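You operate a simulated robot arm through the tools that you are given. There is no shell and no other tool. Be economical: measure what you need, move in short steps, check, and stop when the job is done.

Carry out the task below with a simulated two-armed robot. There is one attempt and no reset: what you move stays moved.

TASK
Put one of the white pegs from the top of the joining bench on top of the orange block. Then turn the depth dial to 30 mm. Then take the yellow peg on the top of the joining bench and put it away on the grey peg tray. Then take the lid off the teal tin and lay it down on the top of the joining bench. Then take the blue block on the top of the marking bench and put it away on the top of the joining bench. Then take the blue bobbin on the top of the marking bench and put it away on the top of the binding bench. Then fetch the green twine and set it on the upper shelf under the marking bench. Then press the marker button two times. Then push the teal drawer shut. Then open the white drawer, put the white wedge from the inside of the white drawer in the orange tray and shut the drawer again. Then put the black twine in the teal tray. Then pull the blue bench drawer open. The order counts. Set down upright: green twine, black twine.

Only the result counts: the job must be done as asked and must still hold three seconds after the hand-in. Knocking over, shifting, dropping, spilling or breaking anything else fails it. A push-on lid holds only when it is set on centred and level and pressed home; a screw cap is set on level and turned clockwise until tight.

THE ROBOT
Two 7-joint arms with two-finger parallel grippers on one trunk, on a base that drives. Base frame: it is fixed to the floor where the robot stands at the start and does not move with it; the origin is under the middle of the robot, x ahead of it, y to its left, z up; the surface under the hand at the start is at about z = 860. Units: mm, rad, N and s.
The left shoulder is at the start at [70, 163, 1295], the right one opposite. With the tool pointing down near the work surface each hand reaches from about 340 to 860 mm from the robot's upright axis, wherever it stands, measured 20 degrees to its own side. Places, roughly: black twine (6x6x7 cm) [800, -2300, 900]; blue bench drawer [500, 0, 700]; blue block (5x5x4 cm) [800, -1300, 900]; blue bobbin (5x5x15 cm) [700, -1800, 900]; depth dial [500, -400, 900]; green twine (6x6x7 cm) [500, -1700, 900]; grey peg tray (33x22 cm) [440, -3260, 860]; marker button [500, -2000, 900]; orange block (5x5x4 cm) [800, 0, 900]; orange tray (16x15 cm) [420, 160, 860]; teal drawer [300, -2000, 800]; teal tin [750, -750, 1000]; teal tray (24x16x4 cm) [800, -2100, 900]; top of the binding bench [-3900, 1100, 800]; top of the joining bench [700, -100, 900]; upper shelf under the marking bench [700, -2000, 500]; white drawer [500, -1500, 800]; white peg (3x3x7 cm) [700, -800, 900]; white wedge (8x3x3 cm) [500, -1500, 700]; yellow peg (3x3x7 cm) [700, -700, 900]. Payload 3.43 kg a hand.
The TCP of each hand is the grasp point between the finger pads, 34 mm short of the fingertips. In the tool frame z runs along the fingers and y along their closing line. Largest opening 128 mm; finger width 24, thickness 12; the body of the gripper, 48 by 130 mm, starts 96 mm behind the TCP.
Orientation is told as [roll, pitch, yaw] about the base's x, y, z axes, in that order, counted from this pose: with the fingers straight down and closing along the base's y, the tool's x points along the base's -x, its y along +y and its z along -z.

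THE INTERFACE
- The arms move only by the tool servo_tool. It takes "left_commands", "right_commands" or both (then of equal length, played together; a hand with none holds still); each is a list of rows, each a list of 7 numbers: the shift along the base's x, y, z in units of 25 mm (1.0 is 25 mm), then the turn, a rotation vector about the base's x, y, z in units of 4 degrees (1.0 is 4 degrees), then the gripper command, from -1 (fully open) to 1 (shut), values between in proportion. In form: [[dx, dy, dz, wx, wy, wz, grip], ...]. A call has 1 to 12 rows; each row shifts and turns the commanded pose from where the row before left it. A call with a number of a shift or a turn outside -1 to 1 is refused whole. Rows are played at 5 a second. More than 50 mm and 0.15 rad between two rows, or a gripper value outside its range, and nothing of the call is played. Where a pose cannot be reached the arm comes as near as it can. A force on the tool above 40 N (or 10 N above the force at the start of the call, whichever is more), or a blocked arm, ends the call early, and 0.2 s more pass. The fingers move at their own pace (about 153 mm/s each) and stop on an object; they squeeze with about 23 N. The grip force told is the motor's: it shows also when the fingers shut on nothing. Time passes only in rows, and 0.2 s behind the last, so rows that do not move let the fingers close. The reply holds the time, the measured pose of the TCP, the force on the tool along the base axes, the opening and the grip force, in the units named above and with some noise, with the torque about the TCP (base axes, N m) and any sound that the robot's microphone picked up.
- Cameras (640 x 400 px; columns grow to the right, rows downward): "scene" is now at [113, 2.2, 1473.1]; the picture's right is [0.31, -0.95, -0.00], its down [-0.88, -0.29, -0.36] and it looks along [0.34, 0.11, -0.93] (base axes); focal length 214 px, centre (320, 200). "left" rides on the left gripper at [76, 11, -160] in its tool frame; the picture's right is [-0.15, 0.99, 0.00], its down [-0.88, -0.13, -0.46] and it looks along [-0.45, -0.07, 0.89] (tool axes); focal length 234 px, centre (320, 200). "right" rides on the right gripper at [76, -11, -160] in its tool frame; the picture's right is [0.15, 0.99, 0.00], its down [-0.88, 0.13, -0.46] and it looks along [-0.45, 0.07, 0.89] (tool axes); focal length 234 px, centre (320, 200). There is no depth. A picture from a camera that has moved, and an enlarged one, comes with that camera's place and axes in the base frame and with its lens. The place of the scene camera against the robot may be out by one fixed shift of up to 25 mm in any direction.
- capture(camera): a new picture of that camera. No time passes.
- raise_lower(by): slides the trunk up (or, below 0, down) by that many mm; the arms and the scene camera ride with it, the base frame stays. It gives what a move gives, with no picture.
- roll_base(legs): drives the robot by 1 to 6 legs, each [ahead, left, turn to the left] in mm, mm and rad, along the robot's own axes; the way and the turn of a leg run together, so that a leg with both is an arc; at most 1500 mm and 3.142 rad a leg. The arms and the cameras ride along, it lands a little off, and it stops where it bumps. It gives what a move gives.
- aim_head(pan, tilt): turns the head with the scene camera to pan (to the left, within 1.501 rad either way) and tilt (down, from -0.506 to 1.204), counted from straight ahead of the robot. It gives what a move gives.
- inspect(camera, box): a new picture of the part [left, top, right, bottom] of that camera's present view, enlarged. No time passes.
- hand_in(): hands the job in; it is judged then, once.

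Work in short steps. Places have to be worked out from the pictures, the camera data and where the tool is seen: move nearer, look again, correct. Check each grasp and each placing, and mend what went wrong. You have 535 turns and 320 pictures in all, those below and enlarged ones among them. Open the grippers and draw the arms clear of the work before you hand the job in, unless the task says otherwise; then end with one line.

The tools are called after "Emit:" by a JSON object that holds its "method" and its "body". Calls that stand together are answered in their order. servo_tool: Moves the arms, as the interface text tells. Its arguments: {"type":"object","properties":{"left_commands":{"type":"array","items":{"type":"array","items":{"type":"number"}}},"right_commands":{"type":"array","items":{"type":"array","items":{"type":"number"}}}},"required":[]} The other tools are called the same way: raise_lower (by) slides the trunk up or down; roll_base (legs) drives the base; aim_head (pan, tilt) turns the head that bears the scene camera; capture (camera) takes a picture; inspect (camera, box) takes an enlarged picture of a part of a camera's view; hand_in () hands the job in.

At the start:

```text
time_s: 0.0
left_tool_pos: [515.5, -73.8, 1241.8]
left_tcp_rot: [0.0, 0.0, 0.003]
left_force: [-0.6, -0.2, 0.7]
left_moment: [0.0, 0.01, 0.0]
left_grip_width: 127.8
left_finger_force: 0.0
right_tool_pos: [340.0, -456.9, 1133.3]
right_tcp_rot: [0.001, 0.0, 0.0]
right_force: [0.4, -0.2, 0.0]
right_moment: [0.03, -0.03, -0.02]
right_grip_width: 128.1
right_finger_force: 0.1
trunk travel left (down, up): [-775.0, 165.0]
robot x, y, heading: [4.0, -0.4, 0.001]
head pan, tilt: [0.319, 1.201]
```

scene: 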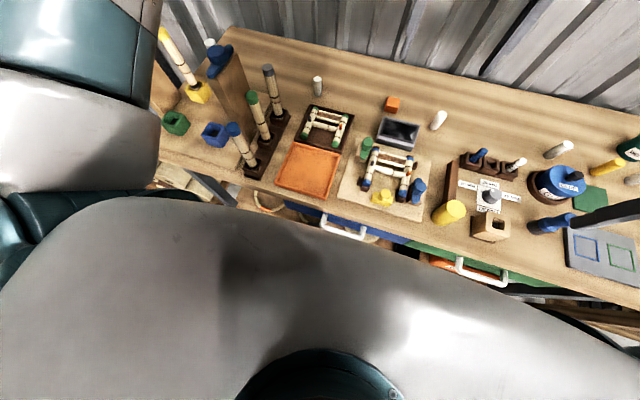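
right: 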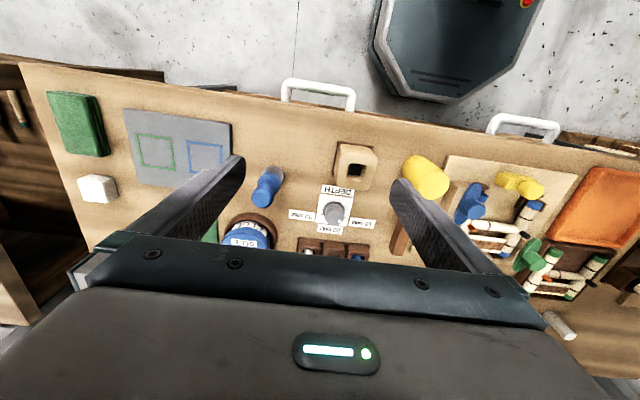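
left: 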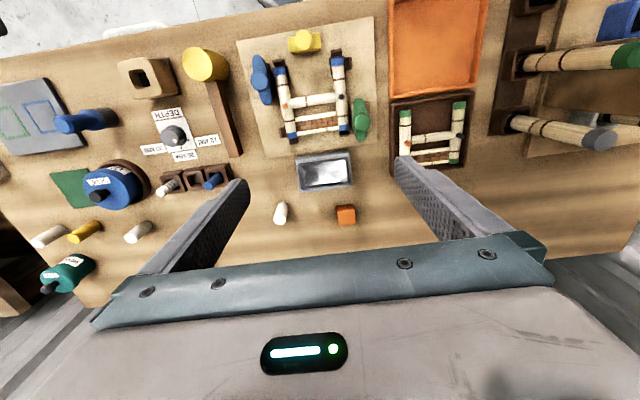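

I start by surveying the joining bench with enlarged views.

Emit:
{"method": "inspect", "body": {"camera": "left", "box": [0, 130, 400, 310]}}

Emit:
{"method": "inspect", "body": {"camera": "scene", "box": [280, 60, 640, 285]}}

Emit:
{"method": "aim_head", "body": {"pan": -0.8, "tilt": 0.7}}

Emit:
{"method": "capture", "body": {"camera": "scene"}}

```text
1.60 times, centred on (200, 220) of left
camera zoom: at [440.1, -61.9, 1401.9], right [0.15, 0.99, 0.0], down [0.88, -0.13, 0.46], along [0.45, -0.07, -0.89], focal length 375 px, centre (512, 168)
```

zoom: 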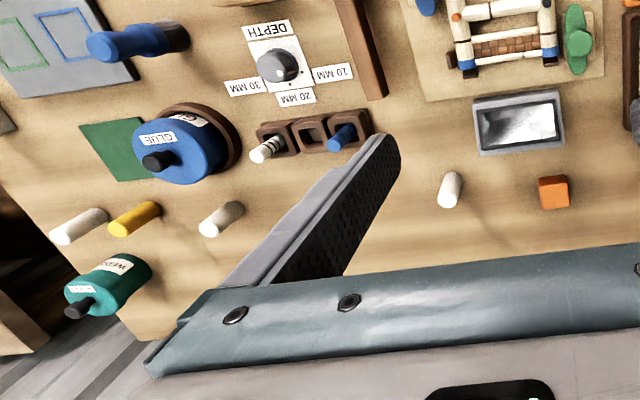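

```text
1.78 times, centred on (460, 172) of scene
camera zoom: at [113.0, 2.2, 1473.1], right [0.31, -0.95, 0.0], down [-0.88, -0.29, -0.36], along [0.34, 0.11, -0.93], focal length 381 px, centre (71, 249)
```

zoom: 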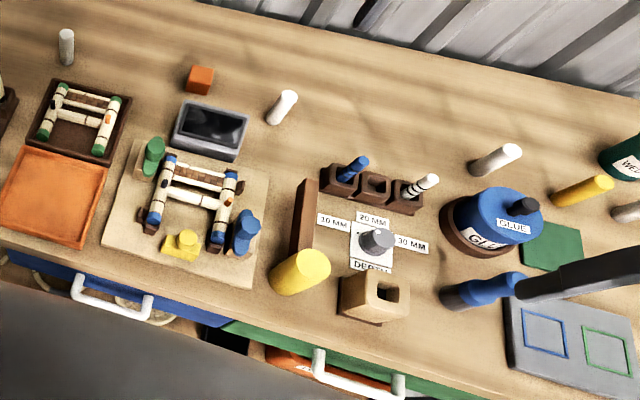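

```text
time_s: 1.4
left_tool_pos: [515.9, -74.6, 1241.0]
left_tcp_rot: [0.0, -0.001, 0.0]
left_force: [-0.3, -0.2, 0.4]
left_moment: [-0.04, 0.01, 0.02]
left_grip_width: 128.1
left_finger_force: 0.1
right_tool_pos: [341.4, -455.8, 1134.0]
right_tcp_rot: [0.0, 0.002, 0.001]
right_force: [-0.5, 0.1, 0.0]
right_moment: [-0.04, 0.03, 0.03]
right_grip_width: 128.1
right_finger_force: 0.0
trunk travel left (down, up): [-775.0, 165.0]
robot x, y, heading: [2.9, 0.4, -0.0]
head pan, tilt: [-0.799, 0.7]
```

```text
314 pictures are left
camera scene: at [119.2, -76.2, 1509.1], right [-0.72, -0.7, 0.0], down [-0.45, 0.46, -0.76], along [0.53, -0.55, -0.64], focal length 214 px, centre (320, 200)
```

scene: 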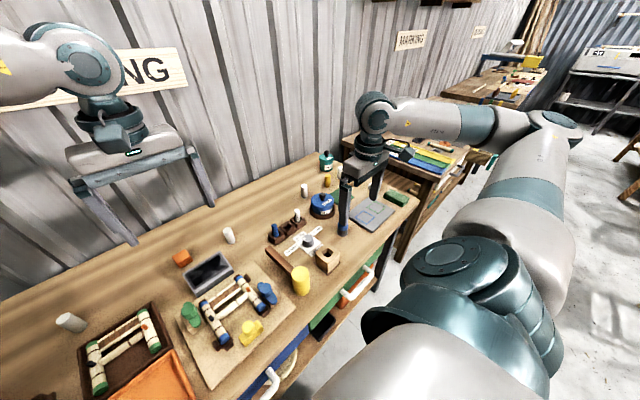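

White pegs stand around the bench; the nearest to the orange block is at about (725,-211). I clear the left hand to the left and bring the right hand over that peg.

Emit:
{"method": "servo_tool", "body": {"left_commands": [[0, 1, 0, 0, 0, 0, -1], [0, 1, 0, 0, 0, 0, -1], [0, 1, 0, 0, 0, 0, -1], [0, 1, 0, 0, 0, 0, -1], [0, 1, 0, 0, 0, 0, -1], [0, 1, 0, 0, 0, 0, -1], [0, 1, 0, 0, 0, 0, -1], [0, 1, 0, 0, 0, 0, -1], [-1, 1, 0, 0, 0, 0, -1], [-1, 1, 0, 0, 0, 0, -1], [-1, 1, 0, 0, 0, 0, -1], [-1, 1, 0, 0, 0, 0, -1]], "right_commands": [[1, 0.6, 0, 0, 0, 0, -1], [1, 0.6, 0, 0, 0, 0, -1], [1, 0.6, 0, 0, 0, 0, -1], [1, 0.6, 0, 0, 0, 0, -1], [1, 0.6, 0, 0, 0, 0, -1], [1, 0.6, 0, 0, 0, 0, -1], [1, 0.6, 0, 0, 0, 0, -1], [1, 0.6, 0, 0, 0, 0, -1], [1, 0.6, 0, 0, 0, 0, -1], [1, 0.6, 0, 0, 0, 0, -1], [1, 0.6, 0, 0, 0, 0, -1], [1, 0.6, 0, 0, 0, 0, -1]]}}

Emit:
{"method": "capture", "body": {"camera": "right"}}

Emit:
{"method": "capture", "body": {"camera": "scene"}}

```text
time_s: 4.0
left_tool_pos: [415.7, 228.0, 1241.1]
left_tcp_rot: [-0.005, -0.002, 0.003]
left_force: [0.1, 0.3, 0.3]
left_moment: [-0.01, -0.02, -0.03]
left_grip_width: 128.0
left_finger_force: 0.1
right_tool_pos: [639.7, -272.4, 1135.8]
right_tcp_rot: [-0.004, -0.002, 0.0]
right_force: [-1.2, -0.1, 0.2]
right_moment: [-0.04, 0.01, 0.01]
right_grip_width: 128.2
right_finger_force: 0.0
trunk travel left (down, up): [-775.0, 165.0]
robot x, y, heading: [-1.2, -2.9, 0.002]
head pan, tilt: [-0.799, 0.7]
```

```text
313 pictures are left
camera right: at [565.2, -283.4, 1295.0], right [-0.15, 0.99, 0.0], down [0.88, 0.13, 0.46], along [0.45, 0.06, -0.89], focal length 234 px, centre (320, 200)
```

right: 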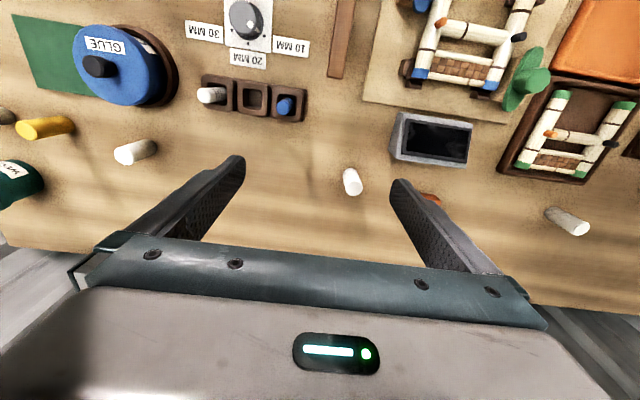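

```text
312 pictures are left
camera scene: at [118.4, -73.2, 1509.3], right [-0.72, -0.7, 0.0], down [-0.45, 0.46, -0.77], along [0.53, -0.55, -0.64], focal length 214 px, centre (320, 200)
```

scene: 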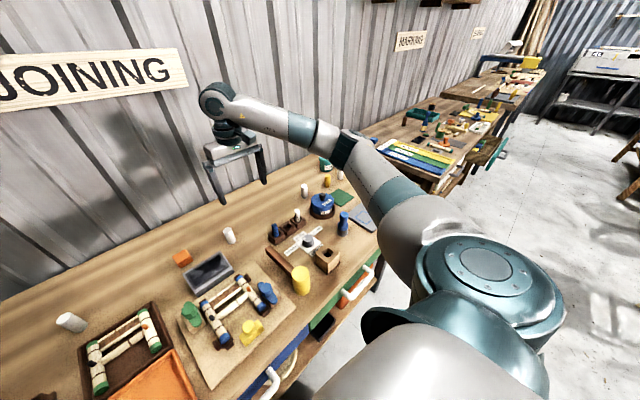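

I compare the colours of the pegs.

Emit:
{"method": "inspect", "body": {"camera": "right", "box": [0, 80, 240, 230]}}

Emit:
{"method": "inspect", "body": {"camera": "right", "box": [310, 100, 630, 300]}}

```text
2.67 times, centred on (120, 155) of right
camera zoom: at [565.2, -283.4, 1295.0], right [-0.15, 0.99, 0.0], down [0.88, 0.13, 0.46], along [0.45, 0.06, -0.89], focal length 624 px, centre (853, 320)
```

zoom: 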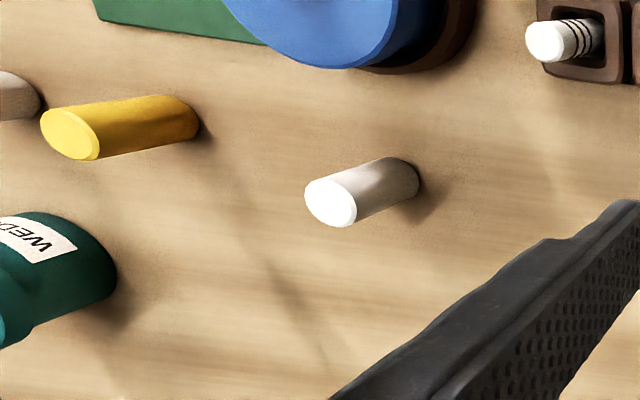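

```text
2.00 times, centred on (470, 200) of right
camera zoom: at [565.2, -283.4, 1295.0], right [-0.15, 0.99, 0.0], down [0.88, 0.13, 0.46], along [0.45, 0.06, -0.89], focal length 468 px, centre (20, 200)
```

zoom: 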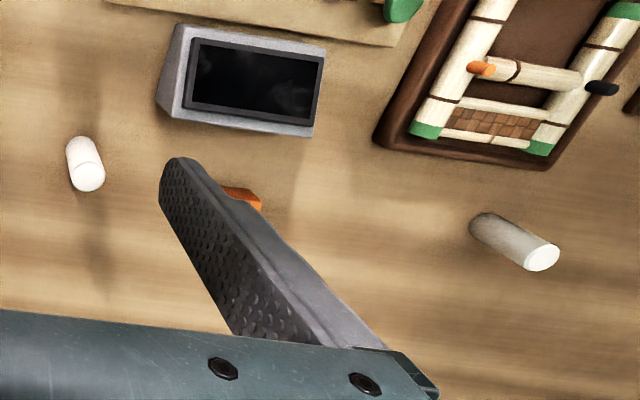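

All are plain white pegs. I judge the near one at (715,-207); moving over it at z≈1030 with a check.

Emit:
{"method": "servo_tool", "body": {"right_commands": [[1, 0.9, 0, 0, 0, 0, -0.3], [1, 0.9, 0, 0, 0, 0, -0.3], [1, 0.8, -1, 0, 0, 0, -0.3], [0, 0, -1, 0, 0, 0, -0.3], [0, 0, -1, 0, 0, 0, -0.3], [0, 0, -1, 0, 0, 0, -0.3]]}}

Emit:
{"method": "capture", "body": {"camera": "right"}}

```text
time_s: 5.3
left_tool_pos: [417.1, 225.8, 1241.0]
left_tcp_rot: [0.0, 0.0, 0.002]
left_force: [0.6, -0.1, 0.1]
left_moment: [0.01, 0.0, 0.0]
left_grip_width: 127.9
left_finger_force: 0.0
right_tool_pos: [717.3, -210.2, 1032.3]
right_tcp_rot: [0.001, 0.0, -0.001]
right_force: [-0.2, 0.2, -0.5]
right_moment: [0.0, 0.02, 0.01]
right_grip_width: 83.2
right_finger_force: 0.0
trunk travel left (down, up): [-775.0, 165.0]
robot x, y, heading: [0.1, 3.3, -0.001]
head pan, tilt: [-0.799, 0.7]
```

```text
309 pictures are left
camera right: at [641.4, -221.4, 1192.3], right [-0.15, 0.99, 0.0], down [0.88, 0.13, 0.46], along [0.45, 0.07, -0.89], focal length 234 px, centre (320, 200)
```

right: 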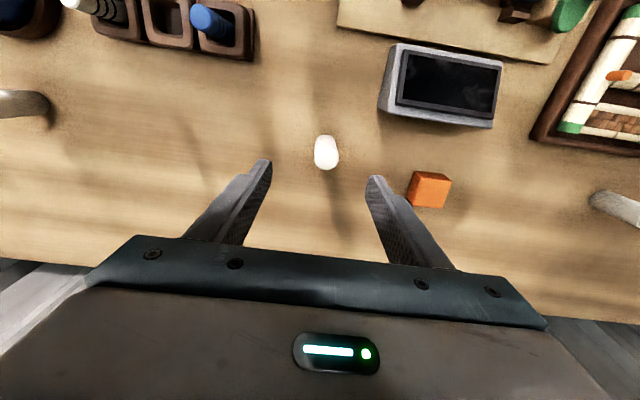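

The peg sits about 9 mm further +y. I correct, go down to z≈910 and close.

Emit:
{"method": "servo_tool", "body": {"right_commands": [[0, 0.36, -1, 0, 0, 0, -0.3], [0, 0, -1, 0, 0, 0, -0.3], [0, 0, -1, 0, 0, 0, -0.3], [0, 0, -1, 0, 0, 0, -0.3], [0, 0, -0.9, 0, 0, 0, -0.3], [0, 0, 0, 0, 0, 0, -0.3]]}}

Emit:
{"method": "capture", "body": {"camera": "right"}}

```text
time_s: 6.8
left_tool_pos: [415.6, 225.0, 1242.0]
left_tcp_rot: [-0.005, 0.0, 0.001]
left_force: [-0.2, 0.5, 0.7]
left_moment: [0.01, 0.0, 0.0]
left_grip_width: 127.8
left_finger_force: 0.0
right_tool_pos: [716.0, -202.1, 911.0]
right_tcp_rot: [0.0, 0.0, 0.001]
right_force: [0.7, 0.3, 0.6]
right_moment: [-0.02, 0.01, 0.01]
right_grip_width: 83.3
right_finger_force: 0.0
trunk travel left (down, up): [-775.0, 165.0]
robot x, y, heading: [0.3, 0.2, 0.001]
head pan, tilt: [-0.799, 0.7]
```

```text
308 pictures are left
camera right: at [640.1, -213.4, 1070.8], right [-0.15, 0.99, 0.0], down [0.88, 0.13, 0.46], along [0.45, 0.07, -0.89], focal length 234 px, centre (320, 200)
```

right: 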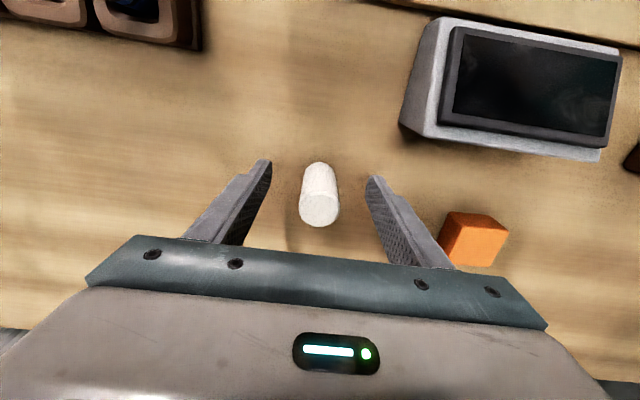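

Peg centred between the fingers. Close.

Emit:
{"method": "servo_tool", "body": {"right_commands": [[0.1, 0, 0, 0, 0, 0, 1], [0, 0, 0, 0, 0, 0, 1], [0, 0, 0, 0, 0, 0, 1], [0, 0, 1, 0, 0, 0, 1], [0, 0, 1, 0, 0, 0, 1], [0, 0, 1, 0, 0, 0, 1], [0, 0, 1, 0, 0, 0, 1]]}}

Emit:
{"method": "capture", "body": {"camera": "right"}}

```text
time_s: 8.3
left_tool_pos: [415.1, 225.6, 1241.1]
left_tcp_rot: [-0.002, -0.003, 0.002]
left_force: [0.3, -0.3, -0.2]
left_moment: [0.01, -0.02, 0.0]
left_grip_width: 127.9
left_finger_force: 0.1
right_tool_pos: [717.8, -202.3, 1011.4]
right_tcp_rot: [0.0, 0.001, -0.001]
right_force: [-1.4, 0.9, 0.3]
right_moment: [-0.02, -0.01, 0.0]
right_grip_width: 28.5
right_finger_force: 23.4
trunk travel left (down, up): [-775.0, 165.0]
robot x, y, heading: [2.3, 2.4, -0.002]
head pan, tilt: [-0.799, 0.7]
```

```text
307 pictures are left
camera right: at [642.5, -213.4, 1171.3], right [-0.15, 0.99, 0.0], down [0.88, 0.13, 0.46], along [0.45, 0.07, -0.89], focal length 234 px, centre (320, 200)
```

right: 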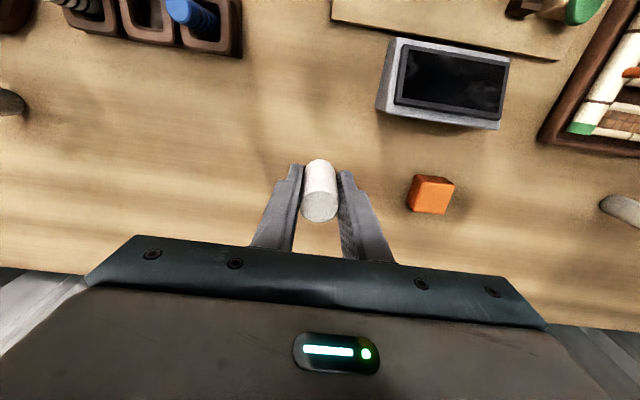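

Peg held at 28 mm. Moving over the block, estimated centre (755,-44).

Emit:
{"method": "servo_tool", "body": {"right_commands": [[0.3, 1, 0, 0, 0, 0, 1], [0.3, 1, 0, 0, 0, 0, 1], [0.3, 1, 0, 0, 0, 0, 1], [0.3, 1, 0, 0, 0, 0, 1], [0.3, 1, 0, 0, 0, 0, 1], [0, 1, 0, 0, 0, 0, 1], [0, 0.3, 0, 0, 0, 0, 1], [0, 0, 0, 0, 0, 0, 1]]}}

Emit:
{"method": "capture", "body": {"camera": "right"}}

```text
time_s: 10.2
left_tool_pos: [416.1, 225.8, 1242.6]
left_tcp_rot: [0.0, -0.001, 0.002]
left_force: [0.7, -0.1, 0.0]
left_moment: [0.02, -0.03, -0.01]
left_grip_width: 127.9
left_finger_force: 0.1
right_tool_pos: [756.6, -45.4, 1011.4]
right_tcp_rot: [0.0, 0.0, -0.002]
right_force: [0.0, 0.5, -1.1]
right_moment: [0.0, -0.02, -0.01]
right_grip_width: 28.2
right_finger_force: 23.1
trunk travel left (down, up): [-775.0, 165.0]
robot x, y, heading: [-1.0, -0.6, 0.001]
head pan, tilt: [-0.799, 0.7]
```

```text
306 pictures are left
camera right: at [680.9, -56.1, 1171.3], right [-0.15, 0.99, 0.0], down [0.88, 0.13, 0.46], along [0.45, 0.07, -0.89], focal length 234 px, centre (320, 200)
```

right: 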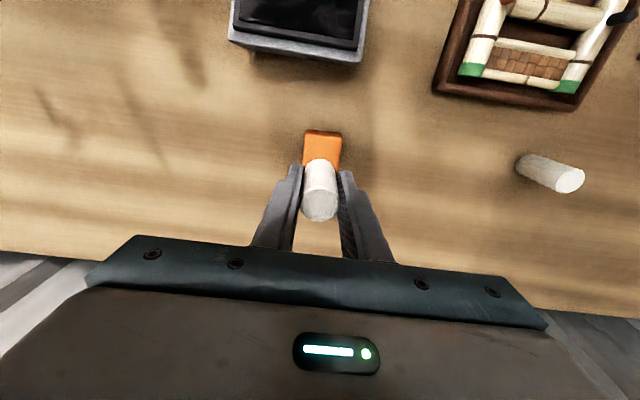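

Zooming to check alignment with the block.

Emit:
{"method": "inspect", "body": {"camera": "right", "box": [270, 110, 370, 235]}}

```text
3.20 times, centred on (320, 172) of right
camera zoom: at [680.9, -56.1, 1171.3], right [-0.15, 0.99, 0.0], down [0.88, 0.13, 0.46], along [0.45, 0.07, -0.89], focal length 749 px, centre (320, 288)
```

zoom: 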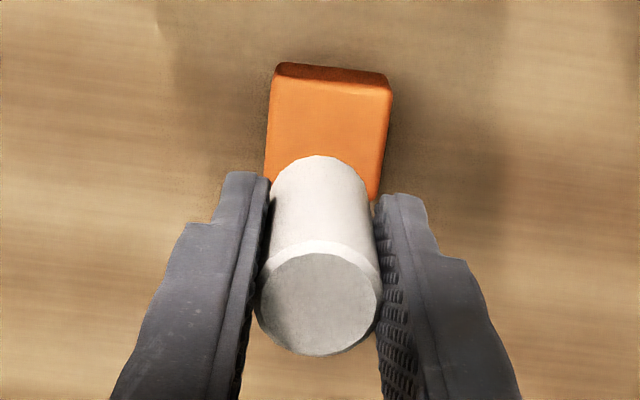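

Block centre ≈ (760,-43). Small correction and lower to near contact.

Emit:
{"method": "servo_tool", "body": {"right_commands": [[0.16, 0.1, -1, 0, 0, 0, 1], [0, 0, -0.9, 0, 0, 0, 1], [0, 0, -0.3, 0, 0, 0, 1], [0, 0, -0.15, 0, 0, 0, 1]]}}

Emit:
{"method": "capture", "body": {"camera": "scene"}}

```text
time_s: 11.2
left_tool_pos: [416.8, 225.8, 1240.7]
left_tcp_rot: [-0.002, -0.003, 0.004]
left_force: [0.7, -1.0, -0.5]
left_moment: [0.0, -0.02, 0.0]
left_grip_width: 128.0
left_finger_force: 0.1
right_tool_pos: [759.5, -42.5, 952.9]
right_tcp_rot: [0.001, -0.001, -0.001]
right_force: [0.8, -0.2, -0.1]
right_moment: [0.02, 0.03, -0.01]
right_grip_width: 28.5
right_finger_force: 23.2
trunk travel left (down, up): [-775.0, 165.0]
robot x, y, heading: [0.8, -2.5, -0.001]
head pan, tilt: [-0.799, 0.7]
```

```text
304 pictures are left
camera scene: at [119.6, -75.8, 1509.1], right [-0.72, -0.7, 0.0], down [-0.45, 0.46, -0.76], along [0.53, -0.55, -0.64], focal length 214 px, centre (320, 200)
```

scene: 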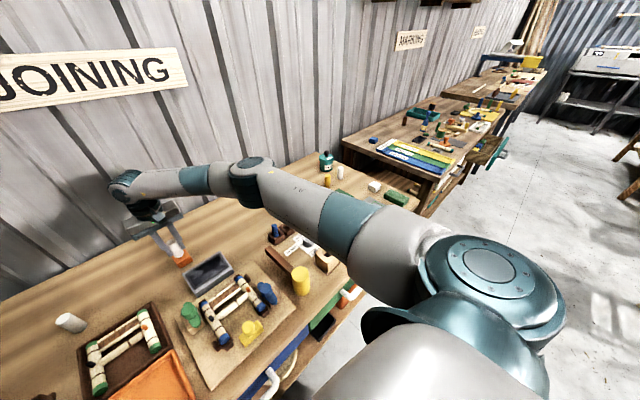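

Not yet in contact; lower in small steps until force shows.

Emit:
{"method": "servo_tool", "body": {"right_commands": [[0, 0, -0.08, 0, 0, 0, 1], [0, 0, -0.08, 0, 0, 0, 1], [0, 0, 0, 0, 0, 0, 1]]}}

Emit:
{"method": "inspect", "body": {"camera": "right", "box": [270, 110, 370, 235]}}

```text
time_s: 11.9
left_tool_pos: [416.0, 225.4, 1240.8]
left_tcp_rot: [0.0, -0.002, 0.002]
left_force: [-0.5, 0.3, 0.3]
left_moment: [0.0, -0.01, 0.02]
left_grip_width: 128.0
left_finger_force: 0.0
right_tool_pos: [760.6, -41.5, 947.0]
right_tcp_rot: [0.0, -0.001, -0.002]
right_force: [-0.3, 0.1, -0.7]
right_moment: [-0.06, -0.02, 0.0]
right_grip_width: 28.3
right_finger_force: 23.3
trunk travel left (down, up): [-775.0, 165.0]
robot x, y, heading: [-2.5, -1.1, 0.002]
head pan, tilt: [-0.799, 0.7]
```

```text
3.20 times, centred on (320, 172) of right
camera zoom: at [684.4, -53.0, 1108.1], right [-0.15, 0.99, 0.0], down [0.88, 0.13, 0.46], along [0.45, 0.07, -0.89], focal length 749 px, centre (320, 288)
```

zoom: 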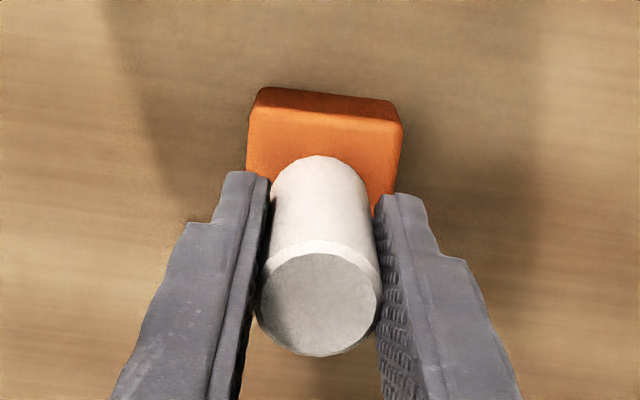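

Emit:
{"method": "servo_tool", "body": {"right_commands": [[-0.08, 0, -0.08, 0, 0, 0, 1], [0, 0, -0.08, 0, 0, 0, 1], [0, 0, 0, 0, 0, 0, 1]]}}

```text
time_s: 12.8
left_tool_pos: [415.0, 225.0, 1242.4]
left_tcp_rot: [-0.002, -0.001, 0.002]
left_force: [-0.3, 0.8, 0.2]
left_moment: [-0.02, -0.02, 0.02]
left_grip_width: 128.1
left_finger_force: 0.1
right_tool_pos: [757.6, -41.8, 945.9]
right_tcp_rot: [0.0, -0.004, 0.0]
right_force: [5.1, 0.2, 13.1]
right_moment: [0.01, -0.29, -0.01]
right_grip_width: 28.4
right_finger_force: 23.4
trunk travel left (down, up): [-775.0, 165.0]
robot x, y, heading: [0.2, -1.1, -0.002]
head pan, tilt: [-0.799, 0.7]
```

Contact at about z=946. Relieve the pressure, open, and rise.

Emit:
{"method": "servo_tool", "body": {"right_commands": [[0, 0, 0.1, 0, 0, 0, 1], [0, 0, 0, 0, 0, 0, 0.2], [0, 0, 0, 0, 0, 0, 0.0], [0, 0, 0, 0, 0, 0, 0.0], [0, 0, 1, 0, 0, 0, 0], [0, 0, 1, 0, 0, 0, 0], [0, 0, 1, 0, 0, 0, 0], [0, 0, 1, 0, 0, 0, 0]]}}

Emit:
{"method": "capture", "body": {"camera": "right"}}

```text
time_s: 14.6
left_tool_pos: [416.8, 226.0, 1242.0]
left_tcp_rot: [-0.001, 0.0, 0.001]
left_force: [1.6, 0.2, -0.3]
left_moment: [-0.02, -0.02, -0.03]
left_grip_width: 128.0
left_finger_force: 0.0
right_tool_pos: [757.5, -41.2, 1047.4]
right_tcp_rot: [0.0, -0.001, -0.001]
right_force: [0.0, 1.1, -0.2]
right_moment: [0.0, 0.0, 0.01]
right_grip_width: 64.1
right_finger_force: 0.1
trunk travel left (down, up): [-775.0, 165.0]
robot x, y, heading: [1.3, -1.5, 0.001]
head pan, tilt: [-0.799, 0.7]
```

```text
302 pictures are left
camera right: at [682.7, -52.3, 1207.4], right [-0.15, 0.99, 0.0], down [0.88, 0.13, 0.46], along [0.45, 0.07, -0.89], focal length 234 px, centre (320, 200)
```

right: 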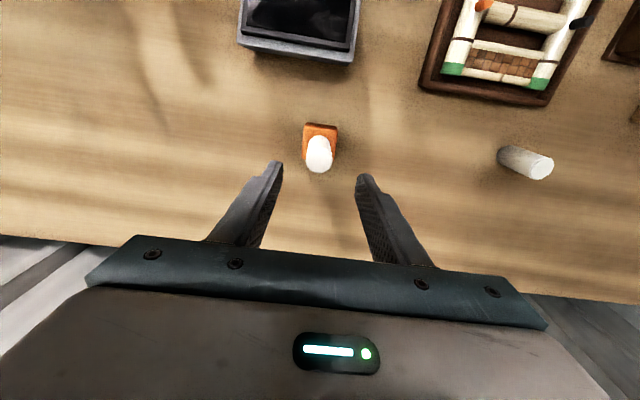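

The peg stands on the block. Now I go over the dial, at roughly (496,-384).

Emit:
{"method": "servo_tool", "body": {"right_commands": [[-0.8, -1, 0.6, 0, 0, 0, 0], [-0.8, -1, 0.6, 0, 0, 0, 0], [-0.8, -1, 0.6, 0, 0, 0, 0], [-0.8, -1, 0.6, 0, 0, 0, 0], [-0.8, -1, 0, 0, 0, 0, 0], [-0.8, -1, 0, 0, 0, 0, 0], [-0.8, -1, 0, 0, 0, 0, 0], [-0.8, -1, 0, 0, 0, 0, 0], [-0.8, -1, 0, 0, 0, 0, 0], [-0.8, -1, 0, 0, 0, 0, 0], [-0.8, -1, 0, 0, 0, 0, 0], [-0.8, -1, 0, 0, 0, 0, 0]]}}

Emit:
{"method": "servo_tool", "body": {"right_commands": [[-0.6, -1, 0, 0, 0, 0, 0], [0, -0.7, 0, 0, 0, 0, 0], [0, 0, 0, 0, 0, 0, 0]]}}

Emit:
{"method": "capture", "body": {"camera": "right"}}

```text
time_s: 17.1
left_tool_pos: [414.5, 224.0, 1241.2]
left_tcp_rot: [0.0, -0.002, 0.0]
left_force: [-0.6, 0.4, 0.4]
left_moment: [0.01, 0.01, -0.01]
left_grip_width: 128.0
left_finger_force: 0.1
right_tool_pos: [516.1, -343.4, 1107.0]
right_tcp_rot: [-0.001, -0.001, 0.0]
right_force: [0.0, -0.2, 0.1]
right_moment: [0.02, -0.01, 0.0]
right_grip_width: 63.8
right_finger_force: 0.0
trunk travel left (down, up): [-775.0, 165.0]
robot x, y, heading: [-0.4, 1.7, 0.002]
head pan, tilt: [-0.799, 0.7]
```

```text
time_s: 17.9
left_tool_pos: [417.2, 226.3, 1240.4]
left_tcp_rot: [-0.002, 0.0, 0.002]
left_force: [0.4, 0.6, -0.5]
left_moment: [-0.04, 0.03, 0.02]
left_grip_width: 128.0
left_finger_force: 0.0
right_tool_pos: [503.8, -383.0, 1106.5]
right_tcp_rot: [-0.002, 0.0, 0.0]
right_force: [-0.2, 0.0, -0.2]
right_moment: [-0.04, 0.02, 0.02]
right_grip_width: 64.0
right_finger_force: 0.2
trunk travel left (down, up): [-775.0, 165.0]
robot x, y, heading: [0.9, -2.2, -0.0]
head pan, tilt: [-0.799, 0.7]
```

```text
301 pictures are left
camera right: at [427.9, -394.4, 1266.9], right [-0.15, 0.99, 0.0], down [0.88, 0.13, 0.46], along [0.45, 0.07, -0.89], focal length 234 px, centre (320, 200)
```

right: 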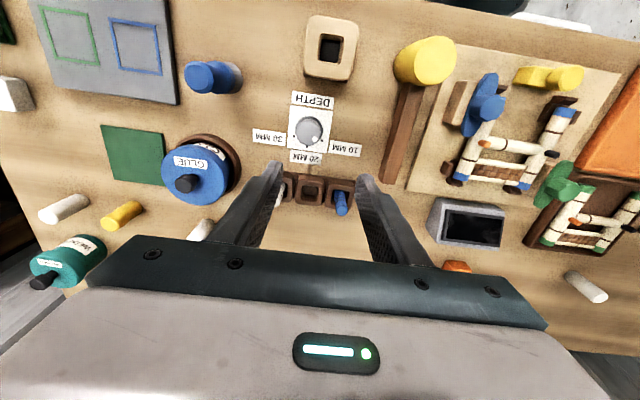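

Emit:
{"method": "inspect", "body": {"camera": "right", "box": [240, 80, 380, 200]}}

```text
3.33 times, centred on (310, 140) of right
camera zoom: at [427.9, -394.4, 1266.9], right [-0.15, 0.99, 0.0], down [0.88, 0.13, 0.46], along [0.45, 0.07, -0.89], focal length 781 px, centre (353, 400)
```

zoom: 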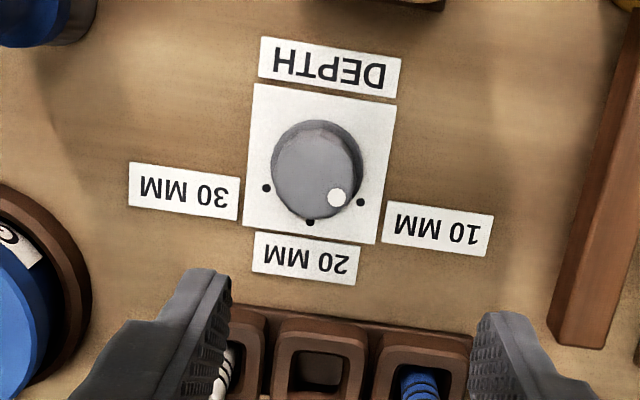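

The dial centre works out at about (504,-400), its white dot pointing at 10 mm; 30 mm lies 120° clockwise of it. I centre over it, pre-turning the wrist +60° while lowering.

Emit:
{"method": "servo_tool", "body": {"right_commands": [[0, -0.7, -0.5, 0, 0, 1, 0], [0, 0, -0.5, 0, 0, 1, 0], [0, 0, -0.5, 0, 0, 1, 0], [0, 0, -0.5, 0, 0, 1, 0], [0, 0, -0.5, 0, 0, 1, 0], [0, 0, -0.5, 0, 0, 1, 0], [0, 0, -0.5, 0, 0, 1, 0], [0, 0, -0.5, 0, 0, 1, 0], [0, 0, 0, 0, 0, 1, 0], [0, 0, 0, 0, 0, 1, 0], [0, 0, 0, 0, 0, 1, 0], [0, 0, 0, 0, 0, 1, 0]]}}

Emit:
{"method": "servo_tool", "body": {"right_commands": [[0, 0, 0, 0, 0, 1, 0], [0, 0, 0, 0, 0, 1, 0], [0, 0, 0, 0, 0, 1, 0]]}}

Emit:
{"method": "capture", "body": {"camera": "right"}}

```text
time_s: 20.6
left_tool_pos: [416.9, 224.6, 1240.5]
left_tcp_rot: [-0.001, -0.002, 0.002]
left_force: [-0.5, -0.8, -0.2]
left_moment: [0.02, 0.01, -0.02]
left_grip_width: 127.7
left_finger_force: 0.0
right_tool_pos: [496.8, -392.3, 1011.4]
right_tcp_rot: [-0.012, -0.002, 0.729]
right_force: [0.3, 0.1, 0.1]
right_moment: [-0.01, -0.01, 0.03]
right_grip_width: 64.2
right_finger_force: 0.1
right hand out of reach, approached as far as the arm can: row 10, 11, 12
trunk travel left (down, up): [-775.0, 165.0]
robot x, y, heading: [-1.5, 0.4, -0.0]
head pan, tilt: [-0.799, 0.7]
```

```text
time_s: 21.4
left_tool_pos: [416.9, 226.7, 1241.2]
left_tcp_rot: [-0.002, 0.0, 0.002]
left_force: [-0.1, -0.9, 0.0]
left_moment: [0.02, 0.0, 0.03]
left_grip_width: 128.1
left_finger_force: 0.1
right_tool_pos: [494.0, -384.4, 1012.2]
right_tcp_rot: [-0.019, -0.001, 0.768]
right_force: [0.5, 0.6, -0.3]
right_moment: [-0.02, 0.0, 0.01]
right_grip_width: 63.9
right_finger_force: 0.1
right hand out of reach, approached as far as the arm can: row 1, 2, 3
trunk travel left (down, up): [-775.0, 165.0]
robot x, y, heading: [3.5, -1.4, -0.0]
head pan, tilt: [-0.799, 0.7]
```

```text
299 pictures are left
camera right: at [446.1, -442.9, 1172.3], right [-0.79, 0.61, -0.02], down [0.54, 0.71, 0.45], along [0.29, 0.35, -0.89], focal length 234 px, centre (320, 200)
```

right: 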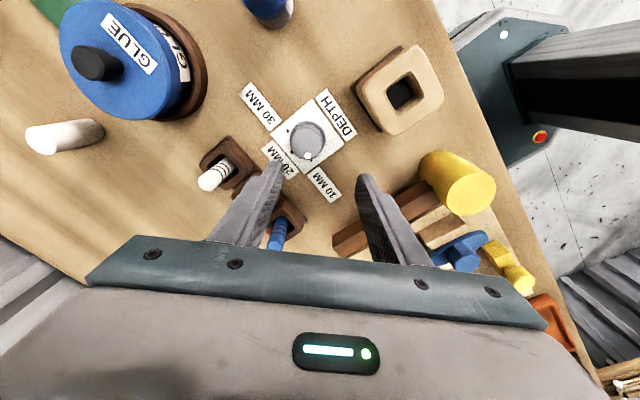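

The wrist stops at about +40°. I turn back to see where it lies.

Emit:
{"method": "servo_tool", "body": {"right_commands": [[0, 0, 0, 0, 0, -1, 0], [0, 0, 0, 0, 0, -1, 0], [0, 0, 0, 0, 0, -1, 0], [0, 0, 0, 0, 0, -1, 0], [0, 0, 0, 0, 0, -1, 0], [0, 0, 0, 0, 0, -1, 0], [0, 0, 0, 0, 0, -1, 0]]}}

```text
time_s: 22.9
left_tool_pos: [415.7, 225.0, 1242.3]
left_tcp_rot: [0.0, -0.002, 0.002]
left_force: [0.3, 0.3, -0.2]
left_moment: [0.0, 0.0, 0.04]
left_grip_width: 128.2
left_finger_force: 0.0
right_tool_pos: [493.5, -385.7, 1011.7]
right_tcp_rot: [-0.012, 0.0, 0.309]
right_force: [0.2, -0.6, -0.4]
right_moment: [0.01, 0.02, -0.01]
right_grip_width: 64.0
right_finger_force: 0.1
trunk travel left (down, up): [-775.0, 165.0]
robot x, y, heading: [-0.1, 3.0, -0.001]
head pan, tilt: [-0.799, 0.7]
```

Emit:
{"method": "servo_tool", "body": {"right_commands": [[0.42, -0.58, 0, 0.17, 0, 0.5, 0], [0, 0, -0.5, 0, 0, 0, 0], [0, 0, 0, 0, 0, 0, 0]]}}

Emit:
{"method": "inspect", "body": {"camera": "right", "box": [220, 80, 420, 205]}}

```text
time_s: 23.8
left_tool_pos: [416.0, 224.8, 1240.8]
left_tcp_rot: [-0.002, -0.001, 0.003]
left_force: [1.1, 0.0, -0.1]
left_moment: [0.01, -0.02, 0.01]
left_grip_width: 128.0
left_finger_force: 0.1
right_tool_pos: [505.7, -401.0, 1000.4]
right_tcp_rot: [-0.002, -0.005, 0.345]
right_force: [-0.9, 0.9, 0.3]
right_moment: [0.02, 0.0, 0.0]
right_grip_width: 64.1
right_finger_force: 0.1
trunk travel left (down, up): [-775.0, 165.0]
robot x, y, heading: [0.7, -0.6, 0.001]
head pan, tilt: [-0.799, 0.7]
```

```text
3.20 times, centred on (320, 142) of right
camera zoom: at [437.0, -435.8, 1158.9], right [-0.47, 0.88, 0.0], down [0.78, 0.42, 0.46], along [0.41, 0.22, -0.89], focal length 749 px, centre (320, 384)
```

zoom: 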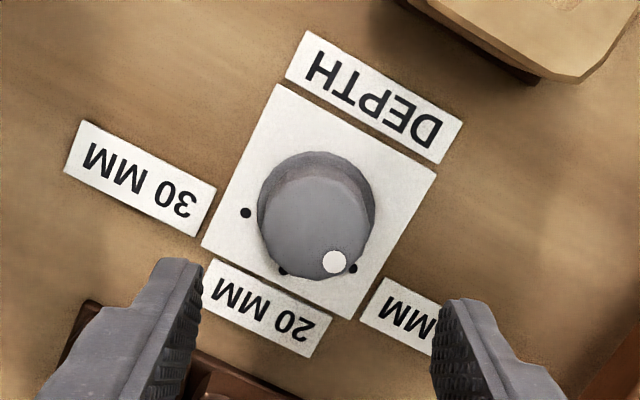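

The centre is confirmed at (504,-401), and the dot points to about +60° (10 mm). Lower to z≈906 and grip the knob.

Emit:
{"method": "servo_tool", "body": {"right_commands": [[-0.04, 0, -1, 0, 0, 0, 0], [0, 0, -1, 0, 0, 0, 0], [0, 0, -1, 0, 0, 0, 0], [0, 0, -0.78, 0, 0, 0, 0], [0, 0, 0, 0, 0, 0, 0.6], [0, 0, 0, 0, 0, 0, 1], [0, 0, 0, 0, 0, 0, 1]]}}

Emit:
{"method": "capture", "body": {"camera": "right"}}

```text
time_s: 25.4
left_tool_pos: [415.9, 224.6, 1241.0]
left_tcp_rot: [-0.001, -0.001, 0.001]
left_force: [0.4, 0.0, -0.1]
left_moment: [0.0, 0.01, -0.02]
left_grip_width: 128.0
left_finger_force: 0.0
right_tool_pos: [504.5, -401.9, 904.6]
right_tcp_rot: [-0.002, -0.005, 0.343]
right_force: [3.6, -11.4, 1.8]
right_moment: [-0.62, -0.1, -0.07]
right_grip_width: 39.0
right_finger_force: 45.1
trunk travel left (down, up): [-775.0, 165.0]
robot x, y, heading: [0.9, -0.2, -0.001]
head pan, tilt: [-0.799, 0.7]
```

```text
297 pictures are left
camera right: at [436.9, -437.8, 1064.1], right [-0.47, 0.88, 0.0], down [0.78, 0.42, 0.46], along [0.41, 0.21, -0.89], focal length 234 px, centre (320, 200)
```

right: 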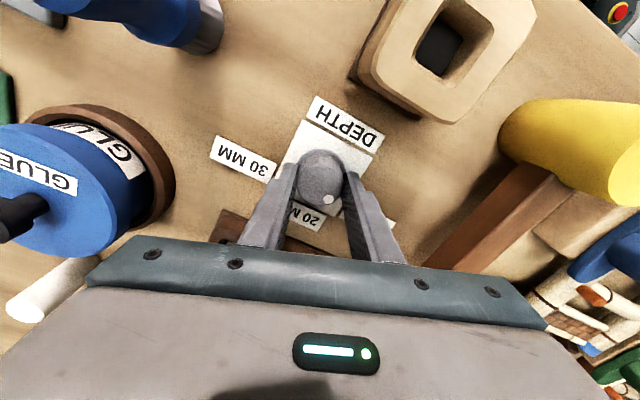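

Knob gripped. Turn clockwise in steps.

Emit:
{"method": "servo_tool", "body": {"right_commands": [[0, -0.06, 0, 0, 0, -1, 1], [0, 0, 0, 0, 0, -1, 1], [0, 0, 0, 0, 0, -1, 1], [0, 0, 0, 0, 0, -1, 1], [0, 0, 0, 0, 0, -1, 1], [0, 0, 0, 0, 0, -1, 1]]}}

Emit:
{"method": "capture", "body": {"camera": "right"}}

```text
time_s: 26.8
left_tool_pos: [417.3, 224.1, 1241.3]
left_tcp_rot: [0.002, -0.002, 0.001]
left_force: [0.4, 0.2, -0.1]
left_moment: [-0.01, 0.0, -0.02]
left_grip_width: 127.8
left_finger_force: 0.1
right_tool_pos: [504.6, -403.1, 903.8]
right_tcp_rot: [-0.001, -0.004, -0.076]
right_force: [6.4, -9.8, 2.6]
right_moment: [-0.17, -0.83, -0.01]
right_grip_width: 39.2
right_finger_force: 45.4
trunk travel left (down, up): [-775.0, 165.0]
robot x, y, heading: [-0.0, -3.1, 0.001]
head pan, tilt: [-0.799, 0.7]
```

```text
296 pictures are left
camera right: at [428.1, -407.3, 1064.0], right [-0.07, 1.0, 0.0], down [0.89, 0.06, 0.46], along [0.46, 0.03, -0.89], focal length 234 px, centre (320, 200)
```

right: 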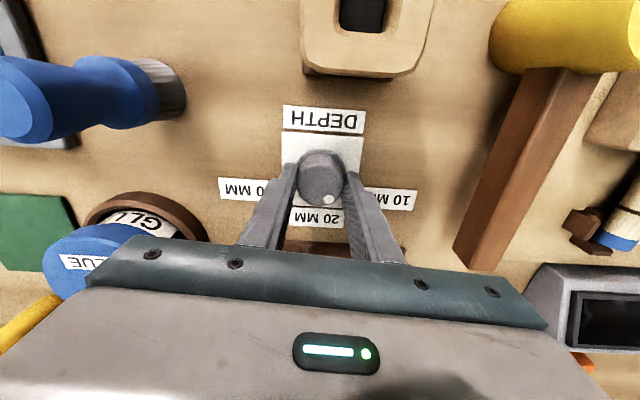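

Emit:
{"method": "servo_tool", "body": {"right_commands": [[0, 0, 0, 0, 0, -1, 1], [0, 0, 0, 0, 0, -1, 1], [0, 0, 0, 0, 0, -1, 1], [0, 0, 0, 0, 0, -1, 1], [0, 0, 0, 0, 0, -1, 1], [0, 0, 0, 0, 0, -1, 1], [0, 0, 0, 0, 0, -1, 1], [0, 0, 0, 0, 0, -1, 1], [0, 0, 0, 0, 0, -1, 1], [0, 0, 0, 0, 0, -1, 1], [0, 0, 0, 0, 0, -1, 1], [0, 0, 0, 0, 0, -1, 1]]}}

Emit:
{"method": "capture", "body": {"camera": "right"}}

```text
time_s: 29.4
left_tool_pos: [417.2, 224.8, 1240.9]
left_tcp_rot: [0.001, -0.001, 0.003]
left_force: [0.2, -0.1, -0.2]
left_moment: [0.01, 0.0, -0.02]
left_grip_width: 128.3
left_finger_force: 0.1
right_tool_pos: [504.3, -402.1, 904.1]
right_tcp_rot: [-0.003, -0.004, -0.914]
right_force: [6.9, -10.4, 5.5]
right_moment: [-0.03, -0.14, 0.06]
right_grip_width: 38.7
right_finger_force: 44.9
trunk travel left (down, up): [-775.0, 165.0]
robot x, y, heading: [1.1, 1.0, 0.0]
head pan, tilt: [-0.799, 0.7]
```

```text
295 pictures are left
camera right: at [449.5, -348.0, 1064.2], right [0.69, 0.72, 0.0], down [0.64, -0.62, 0.46], along [0.33, -0.32, -0.89], focal length 234 px, centre (320, 200)
```

right: 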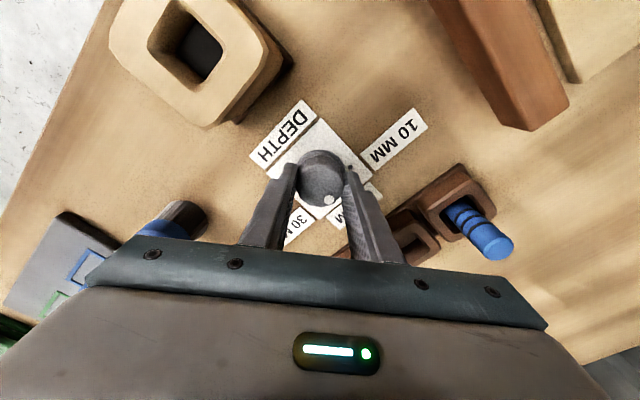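

Emit:
{"method": "servo_tool", "body": {"right_commands": [[0, 0, 0, 0, 0, -1, 1], [0, 0, 0, 0, 0, -1, 1], [0, 0, 0, 0, 0, -1, 1], [0, 0, 0, 0, 0, -1, 1], [0, 0, 0, 0, 0, -1, 1], [0, 0, 0, 0, 0, -1, 1]]}}

```text
time_s: 30.8
left_tool_pos: [416.1, 224.5, 1240.9]
left_tcp_rot: [-0.001, -0.003, 0.002]
left_force: [0.1, 0.1, 0.9]
left_moment: [0.01, -0.02, -0.03]
left_grip_width: 128.3
left_finger_force: 0.0
right_tool_pos: [504.4, -401.2, 904.1]
right_tcp_rot: [0.0, -0.002, -1.334]
right_force: [4.2, -6.3, 2.7]
right_moment: [0.63, -0.36, -0.03]
right_grip_width: 38.6
right_finger_force: 45.0
trunk travel left (down, up): [-775.0, 165.0]
robot x, y, heading: [-1.4, -0.5, 0.003]
head pan, tilt: [-0.799, 0.7]
```

Emit:
{"method": "servo_tool", "body": {"right_commands": [[0, 0, 0, 0, 0, -1, 1], [0, 0, 0, 0, 0, -1, 1], [0, 0, 0, 0, 0, -1, 1], [0, 0, 0, 0, 0, -1, 1], [0, 0, 0, 0, 0, -1, 1], [0, 0, 0, 0, 0, -1, 1]]}}

Emit:
{"method": "inspect", "body": {"camera": "right", "box": [240, 100, 420, 260]}}

```text
time_s: 32.1
left_tool_pos: [416.4, 224.9, 1241.1]
left_tcp_rot: [-0.001, -0.001, 0.001]
left_force: [-0.8, 1.2, 0.4]
left_moment: [-0.03, -0.03, -0.01]
left_grip_width: 128.0
left_finger_force: 0.1
right_tool_pos: [503.6, -401.2, 904.1]
right_tcp_rot: [-0.002, -0.004, -1.751]
right_force: [3.9, -4.5, 0.0]
right_moment: [0.56, -0.42, 0.0]
right_grip_width: 38.8
right_finger_force: 44.8
trunk travel left (down, up): [-775.0, 165.0]
robot x, y, heading: [-1.3, -2.2, -0.005]
head pan, tilt: [-0.799, 0.7]
```

```text
2.50 times, centred on (330, 180) of right
camera zoom: at [507.9, -324.4, 1064.1], right [1.0, -0.03, 0.0], down [-0.03, -0.89, 0.46], along [-0.02, -0.46, -0.89], focal length 585 px, centre (295, 250)
```

zoom: 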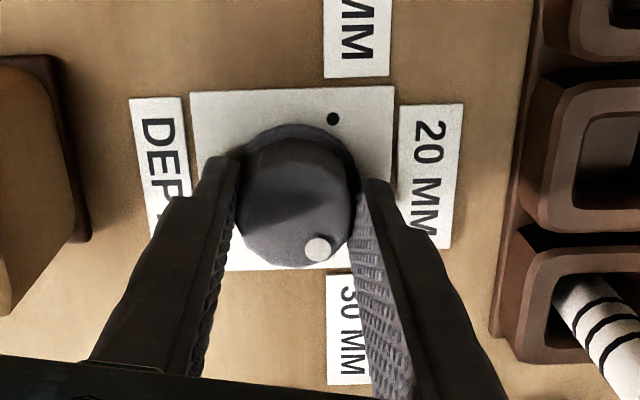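

It should be at 30 mm now. Release, rise, and check the dot against the tick.

Emit:
{"method": "servo_tool", "body": {"right_commands": [[0, 0, 0, 0, 0, 0, 0], [0, 0, 0, 0, 0, 0, 0], [0, 0, 1, 0, 0, 0, 0], [0, 0, 1, 0, 0, 0, 0], [0, 0, 1, 0, 0, 0, 0], [0, 0, 1, 0, 0, 0, 0]]}}

Emit:
{"method": "inspect", "body": {"camera": "right", "box": [240, 60, 400, 200]}}

```text
time_s: 33.5
left_tool_pos: [416.3, 225.7, 1241.6]
left_tcp_rot: [-0.001, -0.001, 0.002]
left_force: [-0.1, 0.2, -0.5]
left_moment: [-0.01, -0.02, 0.03]
left_grip_width: 127.9
left_finger_force: 0.1
right_tool_pos: [503.7, -401.1, 1005.9]
right_tcp_rot: [-0.003, -0.004, -1.749]
right_force: [0.8, -0.9, -0.3]
right_moment: [0.01, -0.04, -0.01]
right_grip_width: 64.0
right_finger_force: 0.0
trunk travel left (down, up): [-775.0, 165.0]
robot x, y, heading: [1.6, 0.0, -0.002]
head pan, tilt: [-0.799, 0.7]
```

```text
2.86 times, centred on (320, 130) of right
camera zoom: at [507.3, -323.5, 1164.9], right [1.0, -0.03, 0.0], down [-0.03, -0.89, 0.46], along [-0.02, -0.46, -0.89], focal length 669 px, centre (320, 400)
```

zoom: 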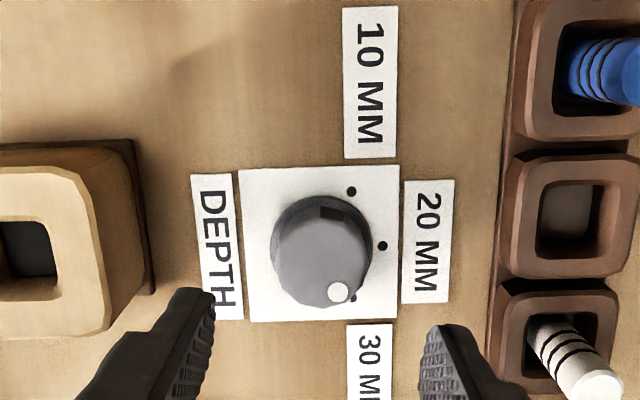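

The dial dot is at -60° (30 mm). Now to the yellow peg, at about (699,-717): I raise the right hand and undo the wrist turn.

Emit:
{"method": "servo_tool", "body": {"right_commands": [[0, 0, 1, 0, 0, 1, 0], [0, 0, 1, 0, 0, 1, 0], [0, 0, 1, 0, 0, 1, 0], [0, 0, 1, 0, 0, 1, 0], [0, 0, 1, 0, 0, 1, 0], [0, 0, 1, 0, 0, 1, 0], [0, 0, 1, 0, 0, 1, 0], [0, 0, 1, 0, 0, 1, 0], [0, 0, 0, 0, 0, 1, 0], [0, 0, 0, 0, 0, 1, 0], [0, 0, 0, 0, 0, 1, 0], [0, 0, 0, 0, 0, 1, 0]]}}

Emit:
{"method": "servo_tool", "body": {"right_commands": [[-0.6, 0.4, 0, 0, 0, 1, 0], [-0.6, 0.4, 0, 0, 0, 1, 0], [-0.6, 0.4, 0, 0, 0, 1, 0], [-0.6, 0.4, 0, 0, 0, 1, 0], [-0.6, 0.4, 0, 0, 0, 1, 0], [-0.6, 0.4, 0, 0, 0, 1, 0], [0, 0.4, 0, 0, 0, 1, 0], [0, 0.4, 0, 0, 0, 1, 0], [0, 0.4, 0, 0, 0, 1, 0], [0, 0, 0, 0, 0, 1, 0], [0, 0, 0, 0, 0, 1, 0], [0, 0, 0, 0, 0, 1, 0]]}}

Emit:
{"method": "aim_head", "body": {"pan": -1.3, "tilt": 0.6}}

Emit:
{"method": "capture", "body": {"camera": "scene"}}

```text
time_s: 36.1
left_tool_pos: [415.9, 225.1, 1241.4]
left_tcp_rot: [-0.001, -0.003, 0.001]
left_force: [0.0, 0.4, 0.8]
left_moment: [0.01, 0.01, -0.02]
left_grip_width: 128.1
left_finger_force: 0.2
right_tool_pos: [503.1, -401.0, 1203.3]
right_tcp_rot: [-0.003, -0.006, -0.913]
right_force: [-0.6, 0.7, 0.3]
right_moment: [0.01, -0.03, 0.02]
right_grip_width: 64.0
right_finger_force: 0.0
trunk travel left (down, up): [-775.0, 165.0]
robot x, y, heading: [3.1, 1.8, 0.004]
head pan, tilt: [-0.799, 0.7]
```

```text
time_s: 38.8
left_tool_pos: [415.1, 225.6, 1242.4]
left_tcp_rot: [-0.002, 0.0, 0.004]
left_force: [0.7, -0.9, -0.4]
left_moment: [0.02, -0.02, -0.02]
left_grip_width: 127.9
left_finger_force: 0.2
right_tool_pos: [413.9, -310.6, 1204.3]
right_tcp_rot: [-0.001, -0.004, -0.073]
right_force: [0.1, 0.9, 0.1]
right_moment: [0.05, 0.0, -0.02]
right_grip_width: 64.1
right_finger_force: 0.0
trunk travel left (down, up): [-775.0, 165.0]
robot x, y, heading: [1.9, 1.9, -0.001]
head pan, tilt: [-0.799, 0.7]
```

```text
time_s: 39.7
left_tool_pos: [416.3, 225.8, 1241.4]
left_tcp_rot: [0.001, -0.002, 0.001]
left_force: [-0.1, 0.8, -0.4]
left_moment: [0.01, -0.01, 0.0]
left_grip_width: 128.2
left_finger_force: 0.1
right_tool_pos: [414.9, -311.6, 1204.5]
right_tcp_rot: [-0.001, -0.006, -0.074]
right_force: [0.6, 0.3, -0.3]
right_moment: [-0.01, 0.02, -0.01]
right_grip_width: 64.1
right_finger_force: 0.1
trunk travel left (down, up): [-775.0, 165.0]
robot x, y, heading: [-3.1, 1.0, -0.003]
head pan, tilt: [-1.3, 0.6]
```

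```text
292 pictures are left
camera scene: at [83.6, -100.4, 1517.7], right [-0.96, -0.27, 0.0], down [-0.15, 0.54, -0.82], along [0.22, -0.79, -0.57], focal length 214 px, centre (320, 200)
```

scene: 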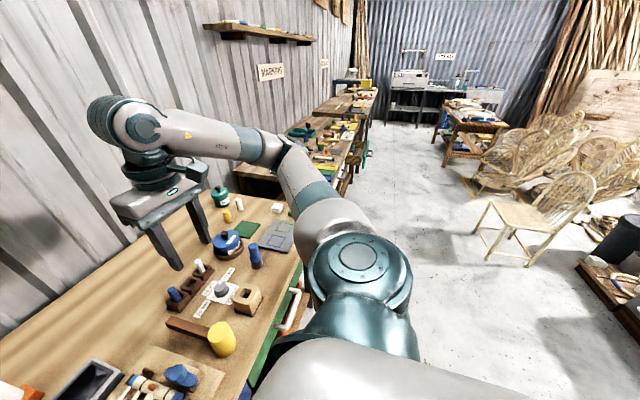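

The aisle beside the benches is clear. Drive 600 mm to the right.

Emit:
{"method": "roll_base", "body": {"legs": [[0, -600, 0]]}}

Emit:
{"method": "aim_head", "body": {"pan": -0.3, "tilt": 0.8}}

Emit:
{"method": "capture", "body": {"camera": "scene"}}

Emit:
{"method": "capture", "body": {"camera": "right"}}

```text
time_s: 43.0
left_tool_pos: [416.3, -372.0, 1240.9]
left_tcp_rot: [-0.001, -0.001, -0.004]
left_force: [-0.7, -1.0, 0.8]
left_moment: [0.04, -0.01, -0.02]
left_grip_width: 127.8
left_finger_force: 0.1
right_tool_pos: [410.6, -908.8, 1203.7]
right_tcp_rot: [0.001, -0.005, -0.079]
right_force: [-0.1, -0.3, -0.2]
right_moment: [0.01, 0.02, 0.01]
right_grip_width: 64.1
right_finger_force: 0.1
trunk travel left (down, up): [-775.0, 165.0]
robot x, y, heading: [4.6, -595.3, -0.006]
head pan, tilt: [-1.3, 0.6]
```

```text
time_s: 44.3
left_tool_pos: [416.5, -373.8, 1241.0]
left_tcp_rot: [-0.001, -0.002, -0.005]
left_force: [-0.5, -0.8, -0.7]
left_moment: [-0.02, -0.03, 0.01]
left_grip_width: 128.0
left_finger_force: 0.0
right_tool_pos: [411.2, -909.4, 1204.4]
right_tcp_rot: [-0.002, -0.006, -0.078]
right_force: [-0.3, -0.8, 0.4]
right_moment: [0.02, -0.02, -0.03]
right_grip_width: 64.1
right_finger_force: 0.1
trunk travel left (down, up): [-775.0, 165.0]
robot x, y, heading: [1.0, -596.0, -0.005]
head pan, tilt: [-0.3, 0.799]
```

```text
291 pictures are left
camera scene: at [135.5, -636.1, 1500.8], right [-0.3, -0.95, 0.0], down [-0.68, 0.22, -0.7], along [0.66, -0.21, -0.72], focal length 214 px, centre (320, 200)
```

scene: 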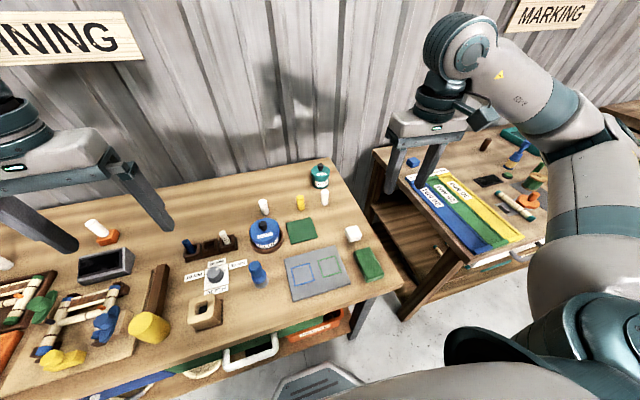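

```text
290 pictures are left
camera right: at [334.8, -914.3, 1364.6], right [-0.07, 1.0, 0.0], down [0.89, 0.06, 0.46], along [0.46, 0.03, -0.89], focal length 234 px, centre (320, 200)
```

right: 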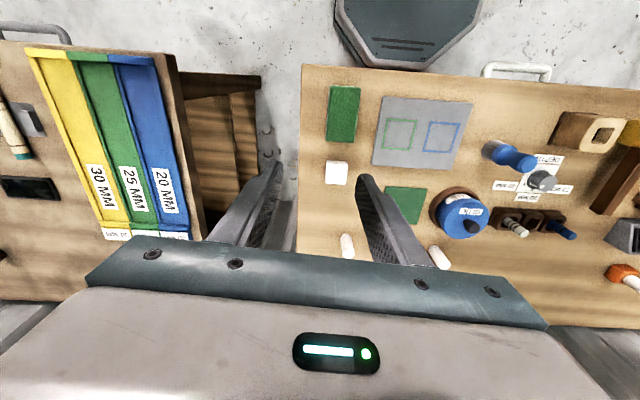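

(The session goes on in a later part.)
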